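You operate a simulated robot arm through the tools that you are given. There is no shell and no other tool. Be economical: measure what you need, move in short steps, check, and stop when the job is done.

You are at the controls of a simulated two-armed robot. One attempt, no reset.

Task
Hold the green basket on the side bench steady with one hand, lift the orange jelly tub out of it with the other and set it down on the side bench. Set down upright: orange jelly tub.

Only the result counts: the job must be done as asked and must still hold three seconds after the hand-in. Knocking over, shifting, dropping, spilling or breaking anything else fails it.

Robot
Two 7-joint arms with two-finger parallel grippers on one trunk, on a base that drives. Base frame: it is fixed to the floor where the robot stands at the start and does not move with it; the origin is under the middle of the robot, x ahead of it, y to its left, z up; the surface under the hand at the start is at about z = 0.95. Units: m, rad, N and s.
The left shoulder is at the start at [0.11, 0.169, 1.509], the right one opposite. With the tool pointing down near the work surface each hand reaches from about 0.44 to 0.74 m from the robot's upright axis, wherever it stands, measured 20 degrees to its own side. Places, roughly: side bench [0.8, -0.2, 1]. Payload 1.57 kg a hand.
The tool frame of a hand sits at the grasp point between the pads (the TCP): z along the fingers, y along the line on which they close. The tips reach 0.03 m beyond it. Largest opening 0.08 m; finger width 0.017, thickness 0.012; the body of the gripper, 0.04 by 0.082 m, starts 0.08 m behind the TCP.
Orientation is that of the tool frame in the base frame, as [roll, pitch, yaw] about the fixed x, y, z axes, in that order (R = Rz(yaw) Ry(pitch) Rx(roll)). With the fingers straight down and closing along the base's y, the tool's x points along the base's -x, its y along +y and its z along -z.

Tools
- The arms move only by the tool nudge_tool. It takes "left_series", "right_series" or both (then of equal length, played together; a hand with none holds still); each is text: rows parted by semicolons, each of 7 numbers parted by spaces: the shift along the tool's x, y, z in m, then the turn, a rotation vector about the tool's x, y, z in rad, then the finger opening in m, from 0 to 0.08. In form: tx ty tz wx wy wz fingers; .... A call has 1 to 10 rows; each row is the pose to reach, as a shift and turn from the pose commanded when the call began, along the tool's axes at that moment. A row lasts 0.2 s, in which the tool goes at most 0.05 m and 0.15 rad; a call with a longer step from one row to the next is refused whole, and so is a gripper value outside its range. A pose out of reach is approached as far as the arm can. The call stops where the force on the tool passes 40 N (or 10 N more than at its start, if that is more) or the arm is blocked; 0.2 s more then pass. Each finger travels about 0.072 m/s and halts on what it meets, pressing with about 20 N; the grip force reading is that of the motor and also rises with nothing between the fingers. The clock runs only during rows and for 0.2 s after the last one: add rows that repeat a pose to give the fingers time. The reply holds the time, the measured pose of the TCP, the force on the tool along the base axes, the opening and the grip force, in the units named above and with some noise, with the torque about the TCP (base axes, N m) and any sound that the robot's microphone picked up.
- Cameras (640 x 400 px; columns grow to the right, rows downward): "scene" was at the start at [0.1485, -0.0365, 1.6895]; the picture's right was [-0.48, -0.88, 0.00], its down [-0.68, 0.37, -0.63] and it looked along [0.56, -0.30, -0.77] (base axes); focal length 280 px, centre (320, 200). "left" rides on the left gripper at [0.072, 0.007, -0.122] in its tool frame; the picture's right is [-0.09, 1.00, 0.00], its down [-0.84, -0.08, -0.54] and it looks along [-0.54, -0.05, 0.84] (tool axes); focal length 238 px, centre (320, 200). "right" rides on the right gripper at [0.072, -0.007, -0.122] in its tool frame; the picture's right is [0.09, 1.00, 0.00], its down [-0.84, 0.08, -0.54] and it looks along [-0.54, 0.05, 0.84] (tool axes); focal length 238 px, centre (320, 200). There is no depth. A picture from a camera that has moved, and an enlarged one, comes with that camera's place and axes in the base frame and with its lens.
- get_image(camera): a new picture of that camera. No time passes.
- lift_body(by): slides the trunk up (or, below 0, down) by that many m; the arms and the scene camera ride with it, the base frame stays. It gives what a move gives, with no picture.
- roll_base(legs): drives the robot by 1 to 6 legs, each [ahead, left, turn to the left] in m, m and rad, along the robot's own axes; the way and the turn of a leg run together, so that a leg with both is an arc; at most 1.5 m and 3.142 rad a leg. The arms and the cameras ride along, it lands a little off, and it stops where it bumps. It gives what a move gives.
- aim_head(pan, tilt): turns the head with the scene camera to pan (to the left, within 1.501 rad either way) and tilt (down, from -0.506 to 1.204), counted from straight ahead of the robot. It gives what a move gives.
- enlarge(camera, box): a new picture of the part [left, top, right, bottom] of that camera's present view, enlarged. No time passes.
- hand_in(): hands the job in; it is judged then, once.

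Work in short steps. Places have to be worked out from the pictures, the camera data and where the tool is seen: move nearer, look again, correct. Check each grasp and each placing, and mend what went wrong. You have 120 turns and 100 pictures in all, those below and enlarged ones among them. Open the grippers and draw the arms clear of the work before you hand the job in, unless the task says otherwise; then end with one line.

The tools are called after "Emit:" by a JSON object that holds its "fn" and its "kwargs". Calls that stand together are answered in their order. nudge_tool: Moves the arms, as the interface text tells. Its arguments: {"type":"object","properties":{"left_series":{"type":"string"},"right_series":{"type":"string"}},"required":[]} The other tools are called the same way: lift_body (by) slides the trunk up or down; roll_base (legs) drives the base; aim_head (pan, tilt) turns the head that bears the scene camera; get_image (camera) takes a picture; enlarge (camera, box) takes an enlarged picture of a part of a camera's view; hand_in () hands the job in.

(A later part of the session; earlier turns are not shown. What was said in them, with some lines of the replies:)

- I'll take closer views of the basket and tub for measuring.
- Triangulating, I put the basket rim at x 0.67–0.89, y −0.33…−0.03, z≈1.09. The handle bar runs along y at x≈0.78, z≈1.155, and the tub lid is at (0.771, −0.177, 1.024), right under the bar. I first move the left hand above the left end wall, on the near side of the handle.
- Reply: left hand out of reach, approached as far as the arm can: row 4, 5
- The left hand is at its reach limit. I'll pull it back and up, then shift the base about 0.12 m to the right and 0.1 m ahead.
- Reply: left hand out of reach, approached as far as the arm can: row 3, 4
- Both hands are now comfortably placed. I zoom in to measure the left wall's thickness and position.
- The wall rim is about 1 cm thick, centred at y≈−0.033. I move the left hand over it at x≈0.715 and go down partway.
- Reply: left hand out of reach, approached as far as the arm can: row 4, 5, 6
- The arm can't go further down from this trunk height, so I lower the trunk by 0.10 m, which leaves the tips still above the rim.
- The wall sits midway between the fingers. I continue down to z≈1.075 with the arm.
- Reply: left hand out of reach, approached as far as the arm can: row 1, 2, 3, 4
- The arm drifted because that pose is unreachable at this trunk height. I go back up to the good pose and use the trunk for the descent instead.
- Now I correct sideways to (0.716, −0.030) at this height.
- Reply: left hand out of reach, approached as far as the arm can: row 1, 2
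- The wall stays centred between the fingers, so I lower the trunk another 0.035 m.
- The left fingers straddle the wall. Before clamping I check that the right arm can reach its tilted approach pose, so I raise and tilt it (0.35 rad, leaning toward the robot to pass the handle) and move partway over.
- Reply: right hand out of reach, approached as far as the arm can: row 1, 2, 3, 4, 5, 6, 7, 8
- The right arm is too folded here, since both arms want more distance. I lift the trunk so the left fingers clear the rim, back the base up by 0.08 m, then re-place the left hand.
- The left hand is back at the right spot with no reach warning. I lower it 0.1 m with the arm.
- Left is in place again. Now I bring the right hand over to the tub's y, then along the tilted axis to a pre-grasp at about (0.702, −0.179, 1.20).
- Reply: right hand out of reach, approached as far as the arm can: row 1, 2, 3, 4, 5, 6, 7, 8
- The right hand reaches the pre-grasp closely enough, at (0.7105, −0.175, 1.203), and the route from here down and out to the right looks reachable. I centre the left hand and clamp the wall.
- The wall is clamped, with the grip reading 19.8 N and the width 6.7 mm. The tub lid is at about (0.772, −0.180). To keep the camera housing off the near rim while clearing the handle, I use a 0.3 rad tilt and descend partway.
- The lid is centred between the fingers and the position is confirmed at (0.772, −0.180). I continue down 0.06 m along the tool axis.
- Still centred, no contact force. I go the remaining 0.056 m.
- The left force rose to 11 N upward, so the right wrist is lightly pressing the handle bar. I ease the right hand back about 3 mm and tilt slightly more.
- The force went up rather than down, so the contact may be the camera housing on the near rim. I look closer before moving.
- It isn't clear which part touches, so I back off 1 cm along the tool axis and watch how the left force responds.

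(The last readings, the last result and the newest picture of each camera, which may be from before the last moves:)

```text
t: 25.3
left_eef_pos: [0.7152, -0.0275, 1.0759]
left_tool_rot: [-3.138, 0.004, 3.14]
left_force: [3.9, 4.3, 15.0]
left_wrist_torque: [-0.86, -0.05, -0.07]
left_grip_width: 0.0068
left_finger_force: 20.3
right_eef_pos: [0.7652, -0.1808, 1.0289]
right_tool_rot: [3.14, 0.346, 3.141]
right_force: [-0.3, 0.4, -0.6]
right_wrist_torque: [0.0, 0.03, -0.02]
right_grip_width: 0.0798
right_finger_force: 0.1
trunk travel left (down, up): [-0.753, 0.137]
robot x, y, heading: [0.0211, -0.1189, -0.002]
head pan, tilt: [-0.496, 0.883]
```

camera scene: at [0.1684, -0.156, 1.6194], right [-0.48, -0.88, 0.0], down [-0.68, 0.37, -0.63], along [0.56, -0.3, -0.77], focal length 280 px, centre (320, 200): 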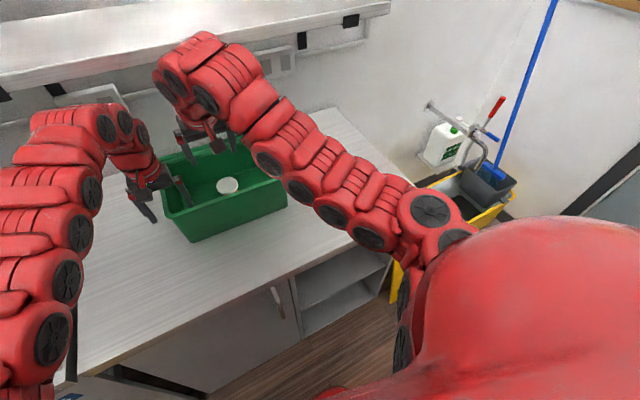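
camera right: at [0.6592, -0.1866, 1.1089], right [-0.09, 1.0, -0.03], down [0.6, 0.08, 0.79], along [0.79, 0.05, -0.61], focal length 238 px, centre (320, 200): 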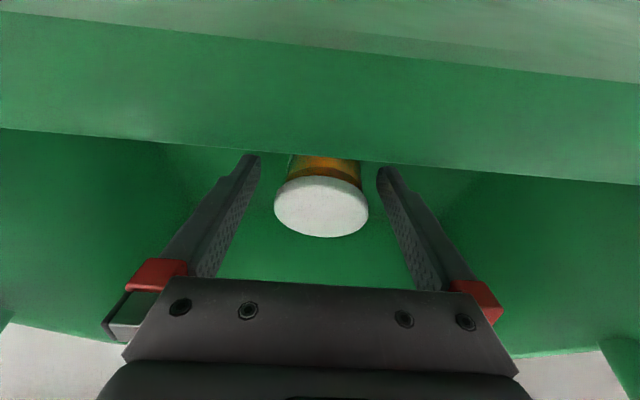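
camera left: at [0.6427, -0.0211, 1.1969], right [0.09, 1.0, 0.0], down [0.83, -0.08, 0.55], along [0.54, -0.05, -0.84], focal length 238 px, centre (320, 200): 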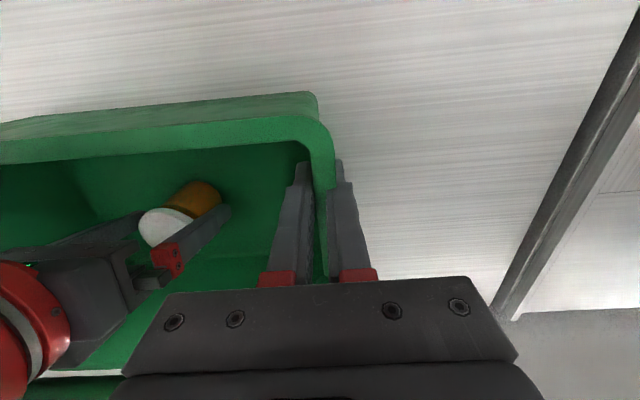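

No change, so it may be a residual strain in the left grip. I back off 3 cm more to confirm.

Emit:
{"fn": "nudge_tool", "kwargs": {"right_series": "0 0 -0.015 0 0 0 0.08; 0 0 -0.03 0 0 0 0.08; 0 0 -0.03 0 0 0 0.08"}}

Emit:
{"fn": "get_image", "kwargs": {"camera": "left"}}

Emit:
{"fn": "get_image", "kwargs": {"camera": "right"}}

```text
t: 26.1
left_eef_pos: [0.7155, -0.0293, 1.0749]
left_tool_rot: [-3.138, 0.003, 3.14]
left_force: [3.5, 4.3, 13.0]
left_wrist_torque: [-0.92, -0.16, -0.03]
left_grip_width: 0.0068
left_finger_force: 19.2
right_eef_pos: [0.7549, -0.1806, 1.0571]
right_tool_rot: [3.141, 0.346, -3.141]
right_force: [-0.3, -0.5, 0.0]
right_wrist_torque: [0.0, 0.02, -0.02]
right_grip_width: 0.08
right_finger_force: 0.1
trunk travel left (down, up): [-0.753, 0.137]
robot x, y, heading: [0.0207, -0.1206, -0.004]
head pan, tilt: [-0.496, 0.883]
```

```text
63 pictures are left
camera left: at [0.642, -0.0212, 1.1967], right [0.09, 1.0, 0.0], down [0.83, -0.08, 0.55], along [0.54, -0.05, -0.84], focal length 238 px, centre (320, 200)
```

left: 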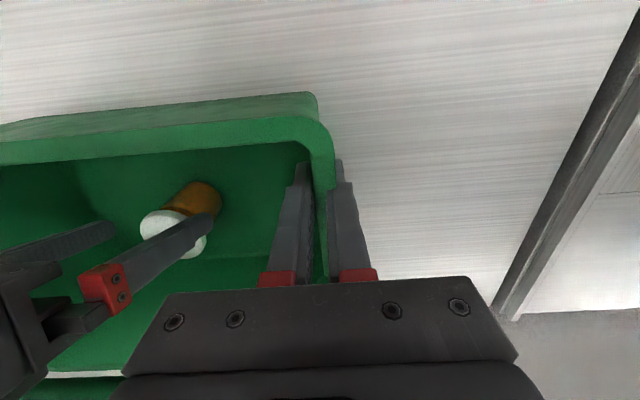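

```text
62 pictures are left
camera right: at [0.6445, -0.1857, 1.1472], right [-0.09, 1.0, -0.03], down [0.6, 0.08, 0.79], along [0.79, 0.05, -0.61], focal length 238 px, centre (320, 200)
```

right: 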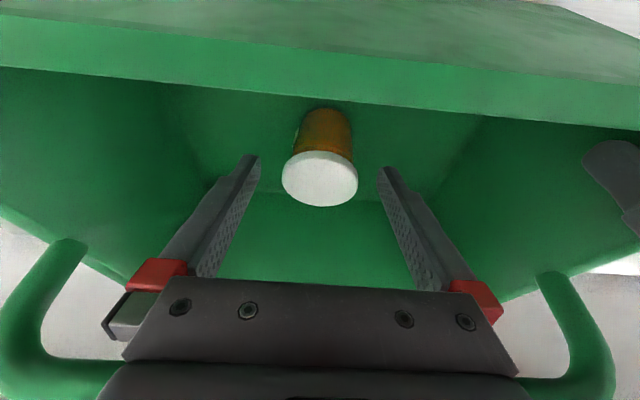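

The strain is residual: the wrist nudged the handle about 4 mm during the steeper descent, and the lid is now at about (0.777, −0.179). With 0.346 rad tilt the bar clearance is about 1 cm better, so I descend again slowly.

Emit:
{"fn": "nudge_tool", "kwargs": {"right_series": "-0.003 0.001 0.012 0 0 0 0.08; -0.004 0.001 0.024 0 0 0 0.08; -0.005 0.001 0.036 0 0 0 0.08; -0.006 0.001 0.046 0 0 0 0.08; -0.006 0.001 0.046 0 0 0 0.08"}}

Emit:
{"fn": "get_image", "kwargs": {"camera": "right"}}

Emit:
{"fn": "get_image", "kwargs": {"camera": "left"}}

```text
t: 27.3
left_eef_pos: [0.7141, -0.0284, 1.0756]
left_tool_rot: [-3.135, 0.005, 3.14]
left_force: [0.7, 3.3, 11.6]
left_wrist_torque: [-0.86, 0.02, -0.06]
left_grip_width: 0.0067
left_finger_force: 19.5
right_eef_pos: [0.7742, -0.1792, 1.0155]
right_tool_rot: [3.141, 0.342, 3.14]
right_force: [0.2, 0.4, -0.3]
right_wrist_torque: [0.03, 0.01, 0.03]
right_grip_width: 0.0799
right_finger_force: 0.0
trunk travel left (down, up): [-0.753, 0.137]
robot x, y, heading: [0.0195, -0.1208, -0.006]
head pan, tilt: [-0.496, 0.883]
```

```text
61 pictures are left
camera right: at [0.6644, -0.185, 1.1069], right [-0.09, 1.0, -0.03], down [0.6, 0.08, 0.79], along [0.79, 0.05, -0.61], focal length 238 px, centre (320, 200)
```

right: 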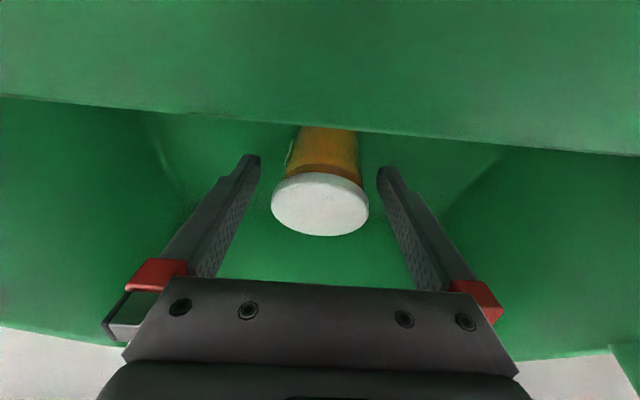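

```text
60 pictures are left
camera left: at [0.642, -0.0212, 1.1966], right [0.09, 1.0, 0.0], down [0.83, -0.08, 0.55], along [0.54, -0.05, -0.84], focal length 238 px, centre (320, 200)
```

left: 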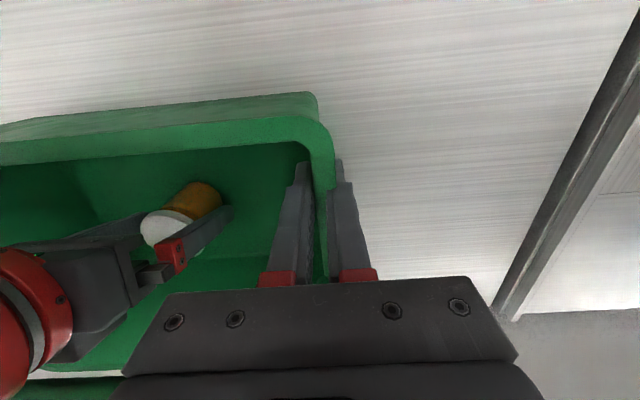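

The lid is at about (0.7745, −0.178) and the TCP at (0.7742, −0.179, 1.0155), with no new contact. I close the right gripper.

Emit:
{"fn": "nudge_tool", "kwargs": {"right_series": "0 0 0 0 0 0 0.07; 0 0 0 0 0 0 0.06; 0 0 0 0 0 0 0.05; 0 0 0 0 0 0 0.04; 0 0 0 0 0 0 0.03; 0 0 0 0 0 0 0.03"}}

Emit:
{"fn": "get_image", "kwargs": {"camera": "right"}}

```text
t: 28.7
left_eef_pos: [0.715, -0.0264, 1.0759]
left_tool_rot: [-3.14, 0.005, 3.14]
left_force: [-1.1, 2.8, 8.8]
left_wrist_torque: [-0.89, 0.04, -0.05]
left_grip_width: 0.0065
left_finger_force: 20.4
right_eef_pos: [0.7743, -0.1782, 1.0168]
right_tool_rot: [-3.141, 0.346, 3.14]
right_force: [0.0, -0.5, 0.1]
right_wrist_torque: [-0.04, 0.0, -0.05]
right_grip_width: 0.0587
right_finger_force: 20.1
trunk travel left (down, up): [-0.753, 0.137]
robot x, y, heading: [0.0211, -0.1184, 0.003]
head pan, tilt: [-0.496, 0.883]
```

```text
59 pictures are left
camera right: at [0.6644, -0.1852, 1.107], right [-0.09, 1.0, -0.03], down [0.6, 0.08, 0.79], along [0.79, 0.05, -0.61], focal length 238 px, centre (320, 200)
```

right: 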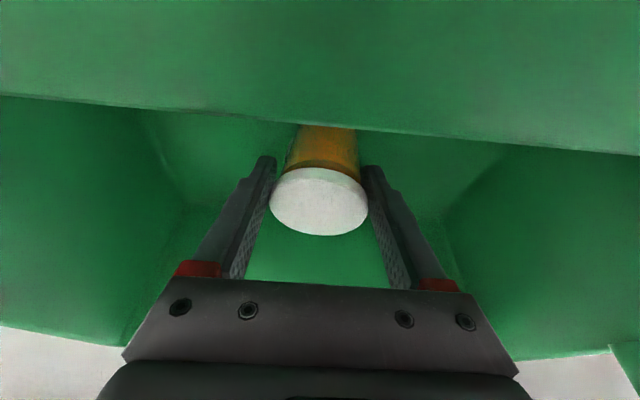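

The tub is gripped (58.7 mm, 20 N). I lift 3 cm along the tool axis and check.

Emit:
{"fn": "nudge_tool", "kwargs": {"right_series": "0 0 -0.01 0 0 0 0.03; 0 0 -0.02 0 0 0 0.03; 0 0 -0.03 0 0 0 0.03; 0 0 -0.03 0 0 0 0.03"}}

Emit:
{"fn": "get_image", "kwargs": {"camera": "right"}}

Emit:
{"fn": "get_image", "kwargs": {"camera": "left"}}

```text
t: 29.7
left_eef_pos: [0.7138, -0.0276, 1.0765]
left_tool_rot: [-3.139, 0.004, 3.14]
left_force: [-2.8, 2.6, 7.8]
left_wrist_torque: [-0.89, 0.02, -0.04]
left_grip_width: 0.0069
left_finger_force: 20.3
right_eef_pos: [0.7649, -0.178, 1.043]
right_tool_rot: [3.14, 0.345, 3.141]
right_force: [-0.5, 0.4, -1.6]
right_wrist_torque: [0.01, 0.03, 0.01]
right_grip_width: 0.0583
right_finger_force: 20.1
trunk travel left (down, up): [-0.753, 0.137]
robot x, y, heading: [0.0205, -0.121, -0.002]
head pan, tilt: [-0.496, 0.883]
```

```text
58 pictures are left
camera right: at [0.6555, -0.1843, 1.1338], right [-0.09, 1.0, -0.03], down [0.6, 0.08, 0.79], along [0.79, 0.05, -0.61], focal length 238 px, centre (320, 200)
```

right: 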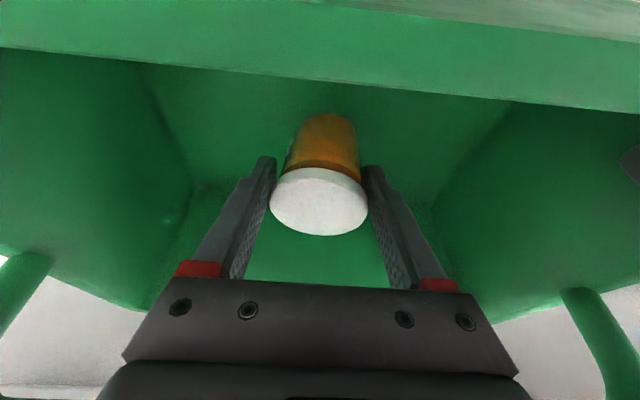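

```text
57 pictures are left
camera left: at [0.642, -0.0213, 1.1966], right [0.09, 1.0, 0.0], down [0.83, -0.08, 0.55], along [0.54, -0.05, -0.84], focal length 238 px, centre (320, 200)
```

left: 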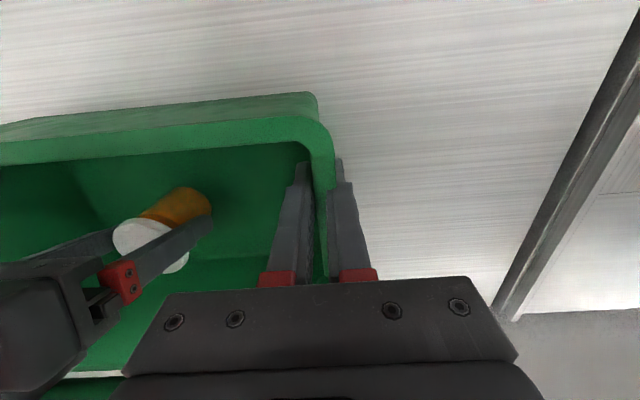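

The tub is lifted and held (about 1.6 N). I continue 9 cm along the axis.

Emit:
{"fn": "nudge_tool", "kwargs": {"right_series": "0 0 -0.02 0 0 0 0.03; 0 0 -0.04 0 0 0 0.03; 0 0 -0.06 0 0 0 0.03; 0 0 -0.08 0 0 0 0.03; 0 0 -0.09 0 0 0 0.03; 0 0 -0.09 0 0 0 0.03"}}

Emit:
{"fn": "get_image", "kwargs": {"camera": "right"}}

Emit:
{"fn": "get_image", "kwargs": {"camera": "left"}}

Emit:
{"fn": "enlarge", "kwargs": {"camera": "scene", "box": [100, 80, 320, 260]}}

```text
t: 31.1
left_eef_pos: [0.7148, -0.027, 1.075]
left_tool_rot: [-3.138, 0.004, 3.14]
left_force: [-1.9, 0.9, 6.0]
left_wrist_torque: [-0.85, 0.02, -0.07]
left_grip_width: 0.0064
left_finger_force: 19.7
right_eef_pos: [0.735, -0.178, 1.129]
right_tool_rot: [3.141, 0.346, 3.139]
right_force: [0.0, 0.4, -1.1]
right_wrist_torque: [0.0, 0.05, 0.02]
right_grip_width: 0.0581
right_finger_force: 20.2
trunk travel left (down, up): [-0.753, 0.137]
robot x, y, heading: [0.0217, -0.1208, 0.004]
head pan, tilt: [-0.496, 0.883]
```

```text
56 pictures are left
camera right: at [0.6255, -0.1853, 1.2187], right [-0.09, 1.0, -0.03], down [0.6, 0.08, 0.79], along [0.79, 0.05, -0.61], focal length 238 px, centre (320, 200)
```

right: 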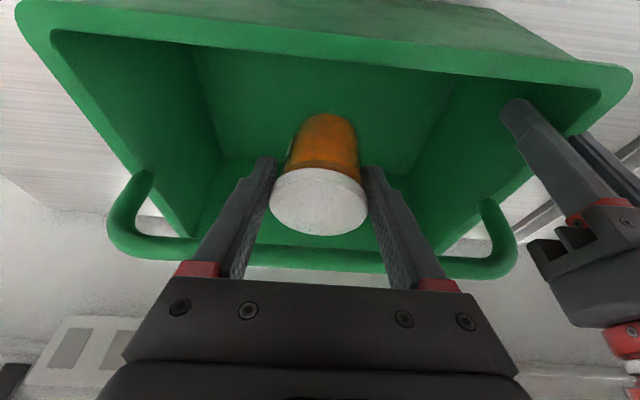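

```text
55 pictures are left
camera left: at [0.6422, -0.0213, 1.1965], right [0.09, 1.0, 0.0], down [0.83, -0.08, 0.55], along [0.54, -0.05, -0.84], focal length 238 px, centre (320, 200)
```

left: 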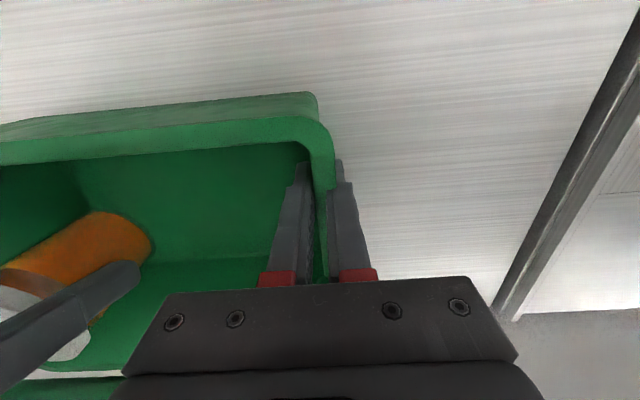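

```text
2.22 times, centred on (210, 170) of scene
camera zoom: at [0.1672, -0.156, 1.6196], right [-0.48, -0.88, 0.0], down [-0.68, 0.37, -0.64], along [0.56, -0.3, -0.77], focal length 622 px, centre (564, 267)
```

zoom: 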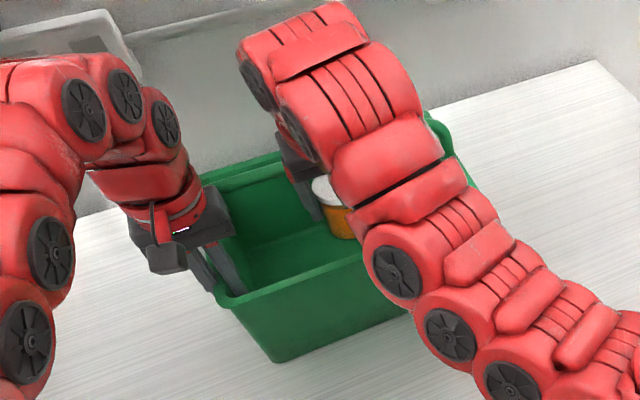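

Still clean and upright. I raise it about 5.5 cm more so the tub's bottom clears the rim.

Emit:
{"fn": "nudge_tool", "kwargs": {"right_series": "0 0 -0.02 0 0 0 0.03; 0 0 -0.04 0 0 0 0.03; 0 0 -0.06 0 0 0 0.03; 0 0 -0.06 0 0 0 0.03"}}

Emit:
{"fn": "get_image", "kwargs": {"camera": "right"}}

Emit:
{"fn": "get_image", "kwargs": {"camera": "left"}}

```text
t: 32.1
left_eef_pos: [0.7146, -0.028, 1.0749]
left_tool_rot: [-3.137, 0.003, 3.14]
left_force: [-0.8, 1.5, 5.3]
left_wrist_torque: [-0.91, -0.19, -0.01]
left_grip_width: 0.0066
left_finger_force: 20.4
right_eef_pos: [0.7149, -0.18, 1.1855]
right_tool_rot: [3.141, 0.346, 3.138]
right_force: [0.3, -0.3, -1.1]
right_wrist_torque: [-0.02, 0.03, -0.05]
right_grip_width: 0.0584
right_finger_force: 20.2
trunk travel left (down, up): [-0.753, 0.137]
robot x, y, heading: [0.0178, -0.1185, 0.0]
head pan, tilt: [-0.496, 0.883]
```

```text
53 pictures are left
camera right: at [0.6053, -0.1851, 1.2756], right [-0.09, 1.0, -0.03], down [0.6, 0.08, 0.79], along [0.79, 0.05, -0.61], focal length 238 px, centre (320, 200)
```

right: 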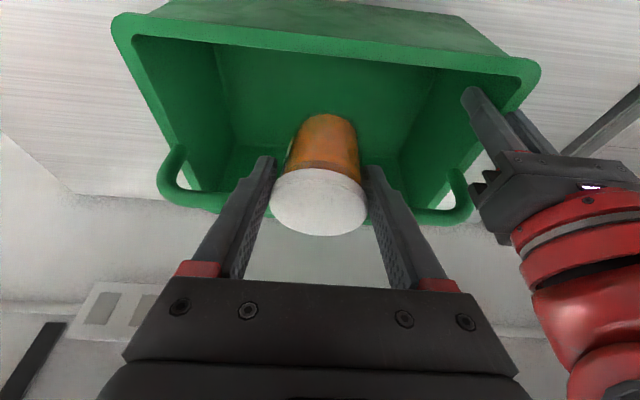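

```text
52 pictures are left
camera left: at [0.6423, -0.0214, 1.1965], right [0.09, 1.0, 0.0], down [0.83, -0.08, 0.55], along [0.54, -0.05, -0.84], focal length 238 px, centre (320, 200)
```

left: 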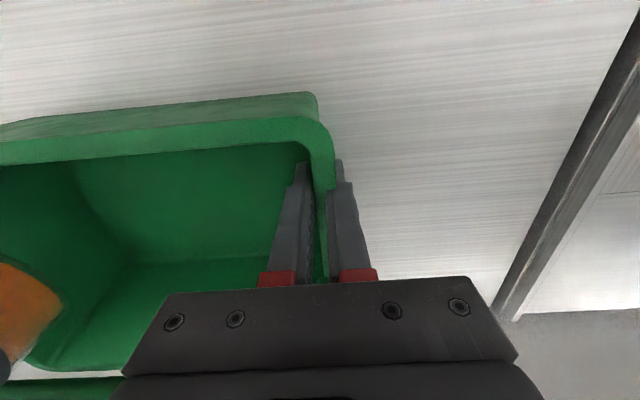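

The tub bottom is at about z 1.12, 3 cm above the rim. I move it right, over the end wall, to y≈−0.47.

Emit:
{"fn": "nudge_tool", "kwargs": {"right_series": "0 -0.04 0 0 0 0 0.03; 0 -0.08 0 0 0 0 0.03; 0 -0.12 0 0 0 0 0.03; 0 -0.16 0 0 0 0 0.03; 0 -0.2 0 0 0 0 0.03; 0 -0.24 0 0 0 0 0.03; 0 -0.27 0 0 0 0 0.03; 0 -0.29 0 0 0 0 0.03; 0 -0.29 0 0 0 0 0.03"}}

Emit:
{"fn": "get_image", "kwargs": {"camera": "right"}}

Emit:
{"fn": "get_image", "kwargs": {"camera": "scene"}}

```text
t: 34.1
left_eef_pos: [0.7165, -0.0277, 1.0749]
left_tool_rot: [-3.138, 0.003, 3.141]
left_force: [0.0, 0.6, 4.6]
left_wrist_torque: [-0.95, -0.05, -0.02]
left_grip_width: 0.0067
left_finger_force: 19.9
right_eef_pos: [0.7162, -0.4686, 1.1859]
right_tool_rot: [3.139, 0.343, -3.142]
right_force: [0.3, 0.7, -1.2]
right_wrist_torque: [-0.01, 0.0, 0.0]
right_grip_width: 0.0583
right_finger_force: 20.3
right hand out of reach, approached as far as the arm can: row 1, 2, 3, 4
trunk travel left (down, up): [-0.753, 0.137]
robot x, y, heading: [0.0171, -0.1192, -0.001]
head pan, tilt: [-0.496, 0.883]
```

```text
51 pictures are left
camera right: at [0.6054, -0.4763, 1.2763], right [-0.09, 1.0, -0.03], down [0.6, 0.08, 0.79], along [0.79, 0.05, -0.61], focal length 238 px, centre (320, 200)
```

right: 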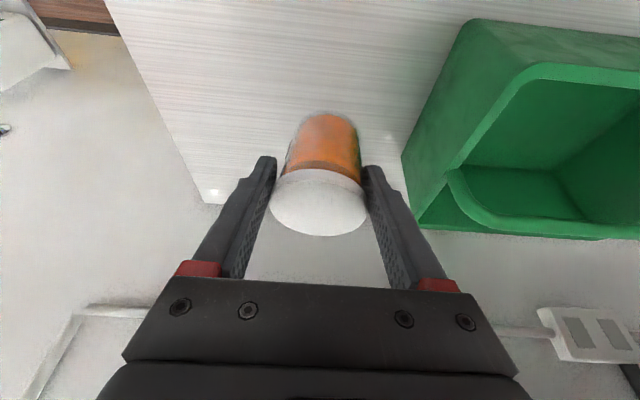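

```text
50 pictures are left
camera scene: at [0.1678, -0.1566, 1.6195], right [-0.48, -0.88, 0.0], down [-0.68, 0.37, -0.63], along [0.56, -0.3, -0.77], focal length 280 px, centre (320, 200)
```

scene: 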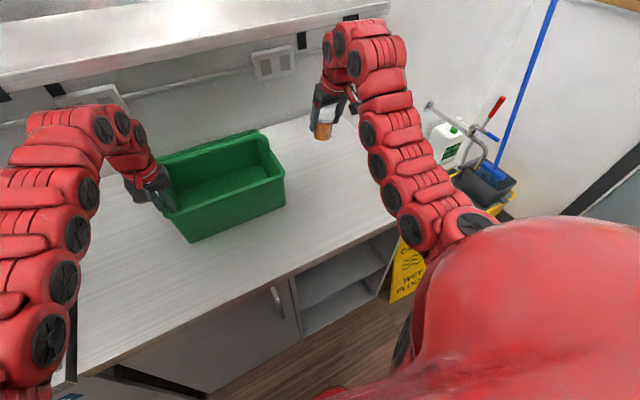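

Clear of the basket and over free bench (bench edge at y≈−0.70). I lower it vertically by 0.14 m.

Emit:
{"fn": "nudge_tool", "kwargs": {"right_series": "0.0119 0 0.0329 0 0 0 0.03; 0.0237 0 0.0659 0 0 0 0.03; 0.0356 0 0.0988 0 0 0 0.03; 0.0475 0 0.1317 0 0 0 0.03; 0.0475 0 0.1317 0 0 0 0.03"}}

Emit:
{"fn": "get_image", "kwargs": {"camera": "right"}}

Emit:
{"fn": "enlarge", "kwargs": {"camera": "scene", "box": [220, 60, 440, 220]}}

```text
t: 35.3
left_eef_pos: [0.7155, -0.0284, 1.0755]
left_tool_rot: [-3.139, 0.003, 3.141]
left_force: [-0.2, 0.1, 4.6]
left_wrist_torque: [-0.81, 0.1, -0.02]
left_grip_width: 0.0067
left_finger_force: 19.3
right_eef_pos: [0.7154, -0.4708, 1.0465]
right_tool_rot: [3.14, 0.345, 3.139]
right_force: [0.1, 0.6, -1.9]
right_wrist_torque: [-0.03, 0.03, 0.03]
right_grip_width: 0.058
right_finger_force: 20.1
trunk travel left (down, up): [-0.753, 0.137]
robot x, y, heading: [0.0193, -0.1218, -0.006]
head pan, tilt: [-0.496, 0.883]
```

```text
49 pictures are left
camera right: at [0.6057, -0.4768, 1.1366], right [-0.09, 1.0, -0.03], down [0.6, 0.08, 0.79], along [0.79, 0.05, -0.61], focal length 238 px, centre (320, 200)
```

right: 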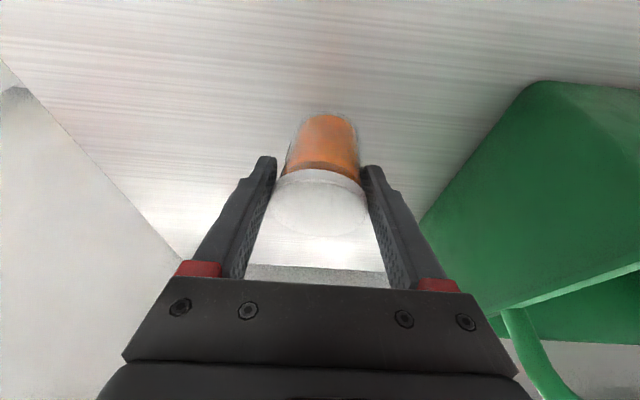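

```text
2.50 times, centred on (330, 140) of scene
camera zoom: at [0.1678, -0.1566, 1.6195], right [-0.48, -0.88, 0.0], down [-0.68, 0.37, -0.63], along [0.56, -0.3, -0.77], focal length 700 px, centre (295, 350)
```

zoom: 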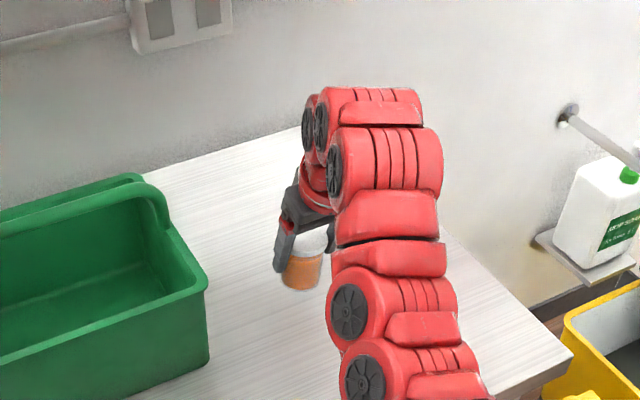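

About 3 cm of drop remains. I lower 2.6 cm, then feel for contact in small steps.

Emit:
{"fn": "nudge_tool", "kwargs": {"right_series": "0.0044 0 0.0122 0 0 0 0.03; 0.0088 0 0.0245 0 0 0 0.03; 0.0088 0 0.0245 0 0 0 0.03"}}

Emit:
{"fn": "nudge_tool", "kwargs": {"right_series": "0.0008 0 0.0024 0 0 0 0.03; 0.0017 0 0.0047 0 0 0 0.03; 0.0017 0 0.0047 0 0 0 0.03"}}

```text
t: 36.1
left_eef_pos: [0.7152, -0.0281, 1.0764]
left_tool_rot: [-3.138, 0.003, 3.14]
left_force: [-0.8, 0.8, 4.3]
left_wrist_torque: [-0.9, 0.08, -0.01]
left_grip_width: 0.0066
left_finger_force: 19.6
right_eef_pos: [0.7146, -0.4702, 1.0197]
right_tool_rot: [3.138, 0.345, 3.141]
right_force: [0.3, 0.3, -1.6]
right_wrist_torque: [-0.02, 0.02, -0.01]
right_grip_width: 0.058
right_finger_force: 20.0
trunk travel left (down, up): [-0.753, 0.137]
robot x, y, heading: [0.0224, -0.1191, -0.001]
head pan, tilt: [-0.496, 0.883]
```

```text
t: 36.9
left_eef_pos: [0.7157, -0.0292, 1.0759]
left_tool_rot: [-3.137, 0.004, 3.14]
left_force: [-0.6, 1.1, 4.1]
left_wrist_torque: [-0.89, 0.01, 0.0]
left_grip_width: 0.0067
left_finger_force: 20.4
right_eef_pos: [0.715, -0.4708, 1.0141]
right_tool_rot: [3.14, 0.346, 3.139]
right_force: [-0.2, -0.1, -1.3]
right_wrist_torque: [0.0, 0.02, 0.01]
right_grip_width: 0.0583
right_finger_force: 19.8
trunk travel left (down, up): [-0.753, 0.137]
robot x, y, heading: [0.0231, -0.1178, -0.003]
head pan, tilt: [-0.496, 0.883]
```

No contact yet (−1.3 N is just the tub's weight). I continue in 3 mm steps.

Emit:
{"fn": "nudge_tool", "kwargs": {"right_series": "0.0010 0 0.0028 0 0 0 0.03; 0.0010 0 0.0028 0 0 0 0.03"}}

Emit:
{"fn": "nudge_tool", "kwargs": {"right_series": "0.0010 0 0.0028 0 0 0 0.03; 0.0010 0 0.0028 0 0 0 0.03"}}

```text
t: 37.5
left_eef_pos: [0.7161, -0.0272, 1.0754]
left_tool_rot: [-3.137, 0.004, 3.14]
left_force: [0.6, 0.6, 2.7]
left_wrist_torque: [-0.86, 0.04, 0.0]
left_grip_width: 0.0069
left_finger_force: 19.8
right_eef_pos: [0.7143, -0.4686, 1.0103]
right_tool_rot: [-3.14, 0.346, 3.14]
right_force: [-1.1, -0.1, 2.7]
right_wrist_torque: [-0.07, 0.02, -0.01]
right_grip_width: 0.0583
right_finger_force: 19.8
trunk travel left (down, up): [-0.753, 0.137]
robot x, y, heading: [0.0231, -0.1208, -0.0]
head pan, tilt: [-0.496, 0.883]
```

```text
t: 38.1
left_eef_pos: [0.7148, -0.0277, 1.0756]
left_tool_rot: [-3.136, 0.004, 3.141]
left_force: [-0.8, -1.7, -0.1]
left_wrist_torque: [-0.93, 0.41, -0.01]
left_grip_width: 0.0063
left_finger_force: 19.8
right_eef_pos: [0.7146, -0.4712, 1.0093]
right_tool_rot: [-3.141, 0.347, 3.139]
right_force: [0.0, -1.5, 14.4]
right_wrist_torque: [0.01, -0.15, -0.07]
right_grip_width: 0.058
right_finger_force: 19.9
trunk travel left (down, up): [-0.753, 0.137]
robot x, y, heading: [0.0198, -0.1174, -0.003]
head pan, tilt: [-0.496, 0.883]
```

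Contact with the bench (14 N). I relieve about 2 mm and open the right gripper.

Emit:
{"fn": "nudge_tool", "kwargs": {"right_series": "-0.0007 0 -0.0019 0 0 0 0.03; -0.0007 0 -0.0019 0 0 0 0.05; -0.0007 0 -0.0019 0 0 0 0.06; -0.0007 0 -0.0019 0 0 0 0.07; -0.0007 0 -0.0019 0 0 0 0.08; -0.0007 0 -0.0019 0 0 0 0.08"}}

Emit:
{"fn": "get_image", "kwargs": {"camera": "right"}}

Emit:
{"fn": "enlarge", "kwargs": {"camera": "scene", "box": [220, 60, 440, 220]}}

```text
t: 39.5
left_eef_pos: [0.7144, -0.028, 1.0756]
left_tool_rot: [-3.138, 0.002, -3.141]
left_force: [0.5, 2.0, 2.9]
left_wrist_torque: [-0.87, -0.26, -0.04]
left_grip_width: 0.0067
left_finger_force: 20.1
right_eef_pos: [0.716, -0.4689, 1.0091]
right_tool_rot: [-3.141, 0.345, 3.139]
right_force: [0.0, -0.7, -0.8]
right_wrist_torque: [0.02, 0.0, -0.03]
right_grip_width: 0.0796
right_finger_force: 0.0
trunk travel left (down, up): [-0.753, 0.137]
robot x, y, heading: [0.0155, -0.1178, -0.002]
head pan, tilt: [-0.496, 0.883]
```

```text
47 pictures are left
camera right: at [0.6058, -0.4751, 1.0997], right [-0.09, 1.0, -0.03], down [0.6, 0.08, 0.79], along [0.79, 0.05, -0.61], focal length 238 px, centre (320, 200)
```

right: 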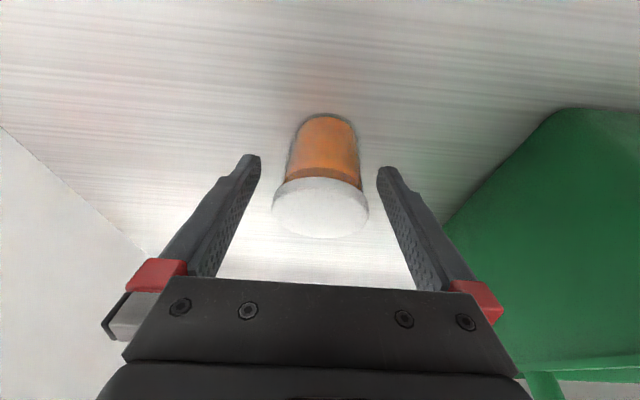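

```text
2.50 times, centred on (330, 140) of scene
camera zoom: at [0.1679, -0.156, 1.6195], right [-0.48, -0.88, 0.0], down [-0.68, 0.37, -0.63], along [0.56, -0.3, -0.77], focal length 700 px, centre (295, 350)
```

zoom: 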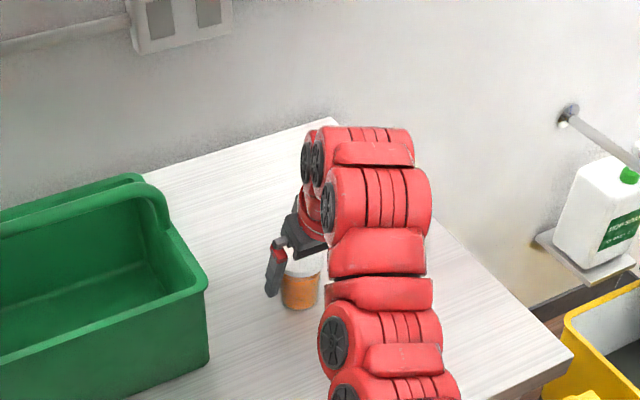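

The tub stands upright with the fingers clear on both sides. I retract the right hand along its axis.

Emit:
{"fn": "nudge_tool", "kwargs": {"right_series": "0 0 -0.02 0 0 0 0.08; 0 0 -0.05 0 0 0 0.08; 0 0 -0.09 0 0 0 0.08; 0 0 -0.13 0 0 0 0.08; 0 0 -0.15 0 0 0 0.08; 0 0 -0.15 0 0 0 0.08"}}

Emit:
{"fn": "get_image", "kwargs": {"camera": "right"}}

Emit:
{"fn": "get_image", "kwargs": {"camera": "left"}}

```text
t: 40.9
left_eef_pos: [0.7166, -0.0285, 1.0747]
left_tool_rot: [-3.137, 0.003, 3.141]
left_force: [-0.8, -0.1, 2.8]
left_wrist_torque: [-0.89, 0.18, -0.01]
left_grip_width: 0.0066
left_finger_force: 20.1
right_eef_pos: [0.6915, -0.4786, 1.1447]
right_tool_rot: [3.139, 0.346, 3.14]
right_force: [-0.3, -0.2, -0.6]
right_wrist_torque: [0.01, -0.04, -0.02]
right_grip_width: 0.0799
right_finger_force: 0.1
right hand out of reach, approached as far as the arm can: row 4, 5, 6
trunk travel left (down, up): [-0.753, 0.137]
robot x, y, heading: [0.0218, -0.1196, 0.002]
head pan, tilt: [-0.496, 0.883]
```

```text
45 pictures are left
camera right: at [0.5812, -0.4837, 1.2357], right [-0.09, 1.0, -0.03], down [0.6, 0.08, 0.79], along [0.79, 0.05, -0.61], focal length 238 px, centre (320, 200)
```

right: 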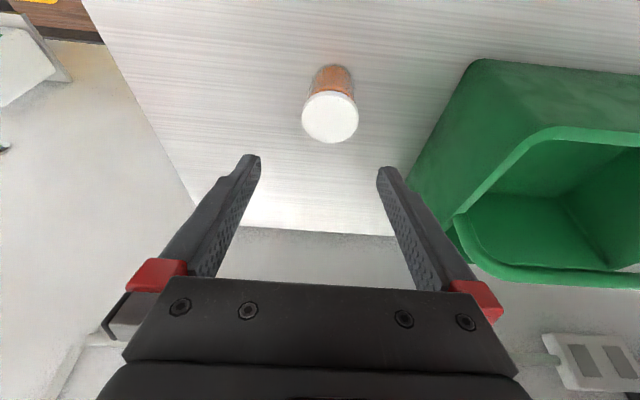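

```text
44 pictures are left
camera left: at [0.6426, -0.0215, 1.1963], right [0.09, 1.0, 0.0], down [0.84, -0.08, 0.54], along [0.54, -0.05, -0.84], focal length 238 px, centre (320, 200)
```

left: 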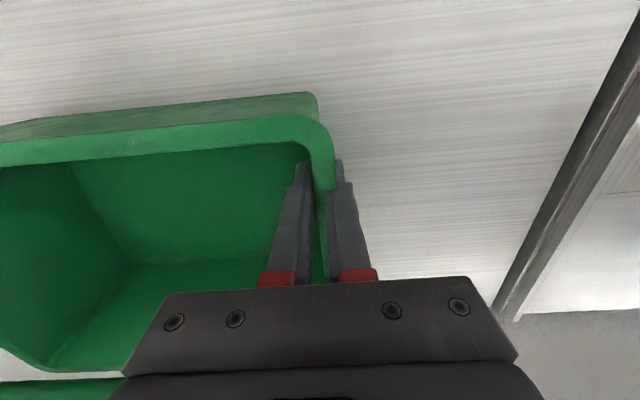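

The tub stands alone and upright. Now I open the left gripper and raise it straight off the basket.

Emit:
{"fn": "nudge_tool", "kwargs": {"left_series": "0 0 0 0 0 0 0.02; 0 0 0 0 0 0 0.045; 0 0 0 0 0 0 0.065; 0 0 0 0 0 0 0.07; 0 0 0 0 0 0 0.07; 0 0 -0.03 0 0 0 0.07; 0 0 -0.07 0 0 0 0.07; 0 0 -0.11 0 0 0 0.07; 0 0 -0.11 0 0 0 0.07"}}

Emit:
{"fn": "get_image", "kwargs": {"camera": "left"}}

Emit:
{"fn": "get_image", "kwargs": {"camera": "scene"}}

```text
t: 42.9
left_eef_pos: [0.716, -0.0292, 1.1856]
left_tool_rot: [-3.139, 0.001, 3.141]
left_force: [-0.4, 0.1, 0.4]
left_wrist_torque: [0.01, -0.01, -0.02]
left_grip_width: 0.0698
left_finger_force: 0.0
right_eef_pos: [0.6926, -0.4786, 1.1446]
right_tool_rot: [-3.141, 0.344, 3.14]
right_force: [-0.3, 0.1, 0.2]
right_wrist_torque: [0.01, 0.01, -0.01]
right_grip_width: 0.0798
right_finger_force: 0.0
trunk travel left (down, up): [-0.753, 0.137]
robot x, y, heading: [0.0198, -0.1213, -0.0]
head pan, tilt: [-0.496, 0.883]
```

```text
43 pictures are left
camera left: at [0.6438, -0.023, 1.3062], right [0.09, 1.0, 0.0], down [0.84, -0.08, 0.54], along [0.54, -0.05, -0.84], focal length 238 px, centre (320, 200)
```

left: 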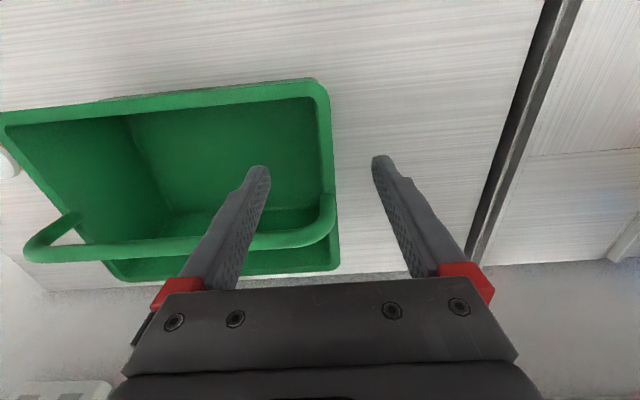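

```text
42 pictures are left
camera scene: at [0.1686, -0.156, 1.6194], right [-0.48, -0.88, 0.0], down [-0.68, 0.37, -0.63], along [0.56, -0.3, -0.77], focal length 280 px, centre (320, 200)
```

scene: 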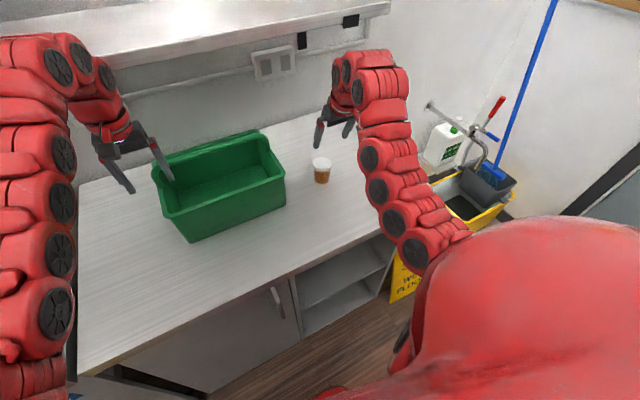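

Both hands are off, the basket is in place and the tub upright. I draw the left hand clear to the side and raise the trunk a bit.

Emit:
{"fn": "nudge_tool", "kwargs": {"left_series": "0 0.04 -0.01 0 0 0 0.07; 0 0.08 -0.01 0 0 0 0.07; 0 0.12 -0.01 0 0 0 0.07; 0 0.12 -0.01 0 0 0 0.07", "right_series": "0 -0.04 0 0 0 0 0.08; 0 -0.08 0 0 0 0 0.08; 0 -0.08 0 0 0 0 0.08; 0 -0.08 0 0 0 0 0.08"}}

Emit:
{"fn": "lift_body", "kwargs": {"by": 0.06}}

Emit:
{"fn": "enlarge", "kwargs": {"camera": "scene", "box": [120, 90, 400, 265]}}

```text
t: 43.9
left_eef_pos: [0.7183, 0.0923, 1.1937]
left_tool_rot: [-3.137, 0.004, 3.138]
left_force: [0.5, -0.3, 0.6]
left_wrist_torque: [-0.02, -0.01, -0.01]
left_grip_width: 0.0699
left_finger_force: 0.0
right_eef_pos: [0.6909, -0.5579, 1.1457]
right_tool_rot: [3.139, 0.343, 3.139]
right_force: [0.5, -0.4, 0.4]
right_wrist_torque: [0.03, 0.01, -0.02]
right_grip_width: 0.0801
right_finger_force: 0.0
trunk travel left (down, up): [-0.753, 0.137]
robot x, y, heading: [0.0208, -0.1185, -0.003]
head pan, tilt: [-0.496, 0.883]
```

```text
t: 44.9
left_eef_pos: [0.7187, 0.0911, 1.2538]
left_tool_rot: [-3.138, 0.003, 3.141]
left_force: [0.6, -0.7, 0.0]
left_wrist_torque: [-0.04, 0.02, -0.01]
left_grip_width: 0.0701
left_finger_force: 0.1
right_eef_pos: [0.6901, -0.558, 1.2054]
right_tool_rot: [3.14, 0.344, 3.139]
right_force: [0.2, -0.1, -0.5]
right_wrist_torque: [-0.01, 0.0, -0.01]
right_grip_width: 0.0801
right_finger_force: 0.1
trunk travel left (down, up): [-0.813, 0.077]
robot x, y, heading: [0.0187, -0.1211, 0.001]
head pan, tilt: [-0.496, 0.883]
```

```text
2.29 times, centred on (260, 178) of scene
camera zoom: at [0.1686, -0.1565, 1.6794], right [-0.48, -0.88, 0.0], down [-0.68, 0.37, -0.63], along [0.56, -0.3, -0.77], focal length 640 px, centre (457, 251)
```

zoom: 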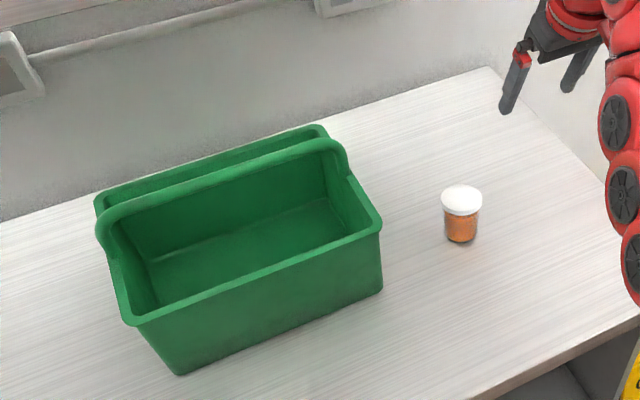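

The tub stands upright on the bench, the basket is empty and standing where it was to within about a centimetre, and both arms are clear. I hand in.

Emit:
{"fn": "hand_in", "kwargs": {}}

```text
The job is handed in.
```

The orange jelly tub is out of the basket and standing upright on the side bench. The left hand held the basket throughout the lift. The right wrist touched the basket's handle on the way in and moved the basket by about 4 mm to 1 cm. Both grippers were open and clear at hand-in.
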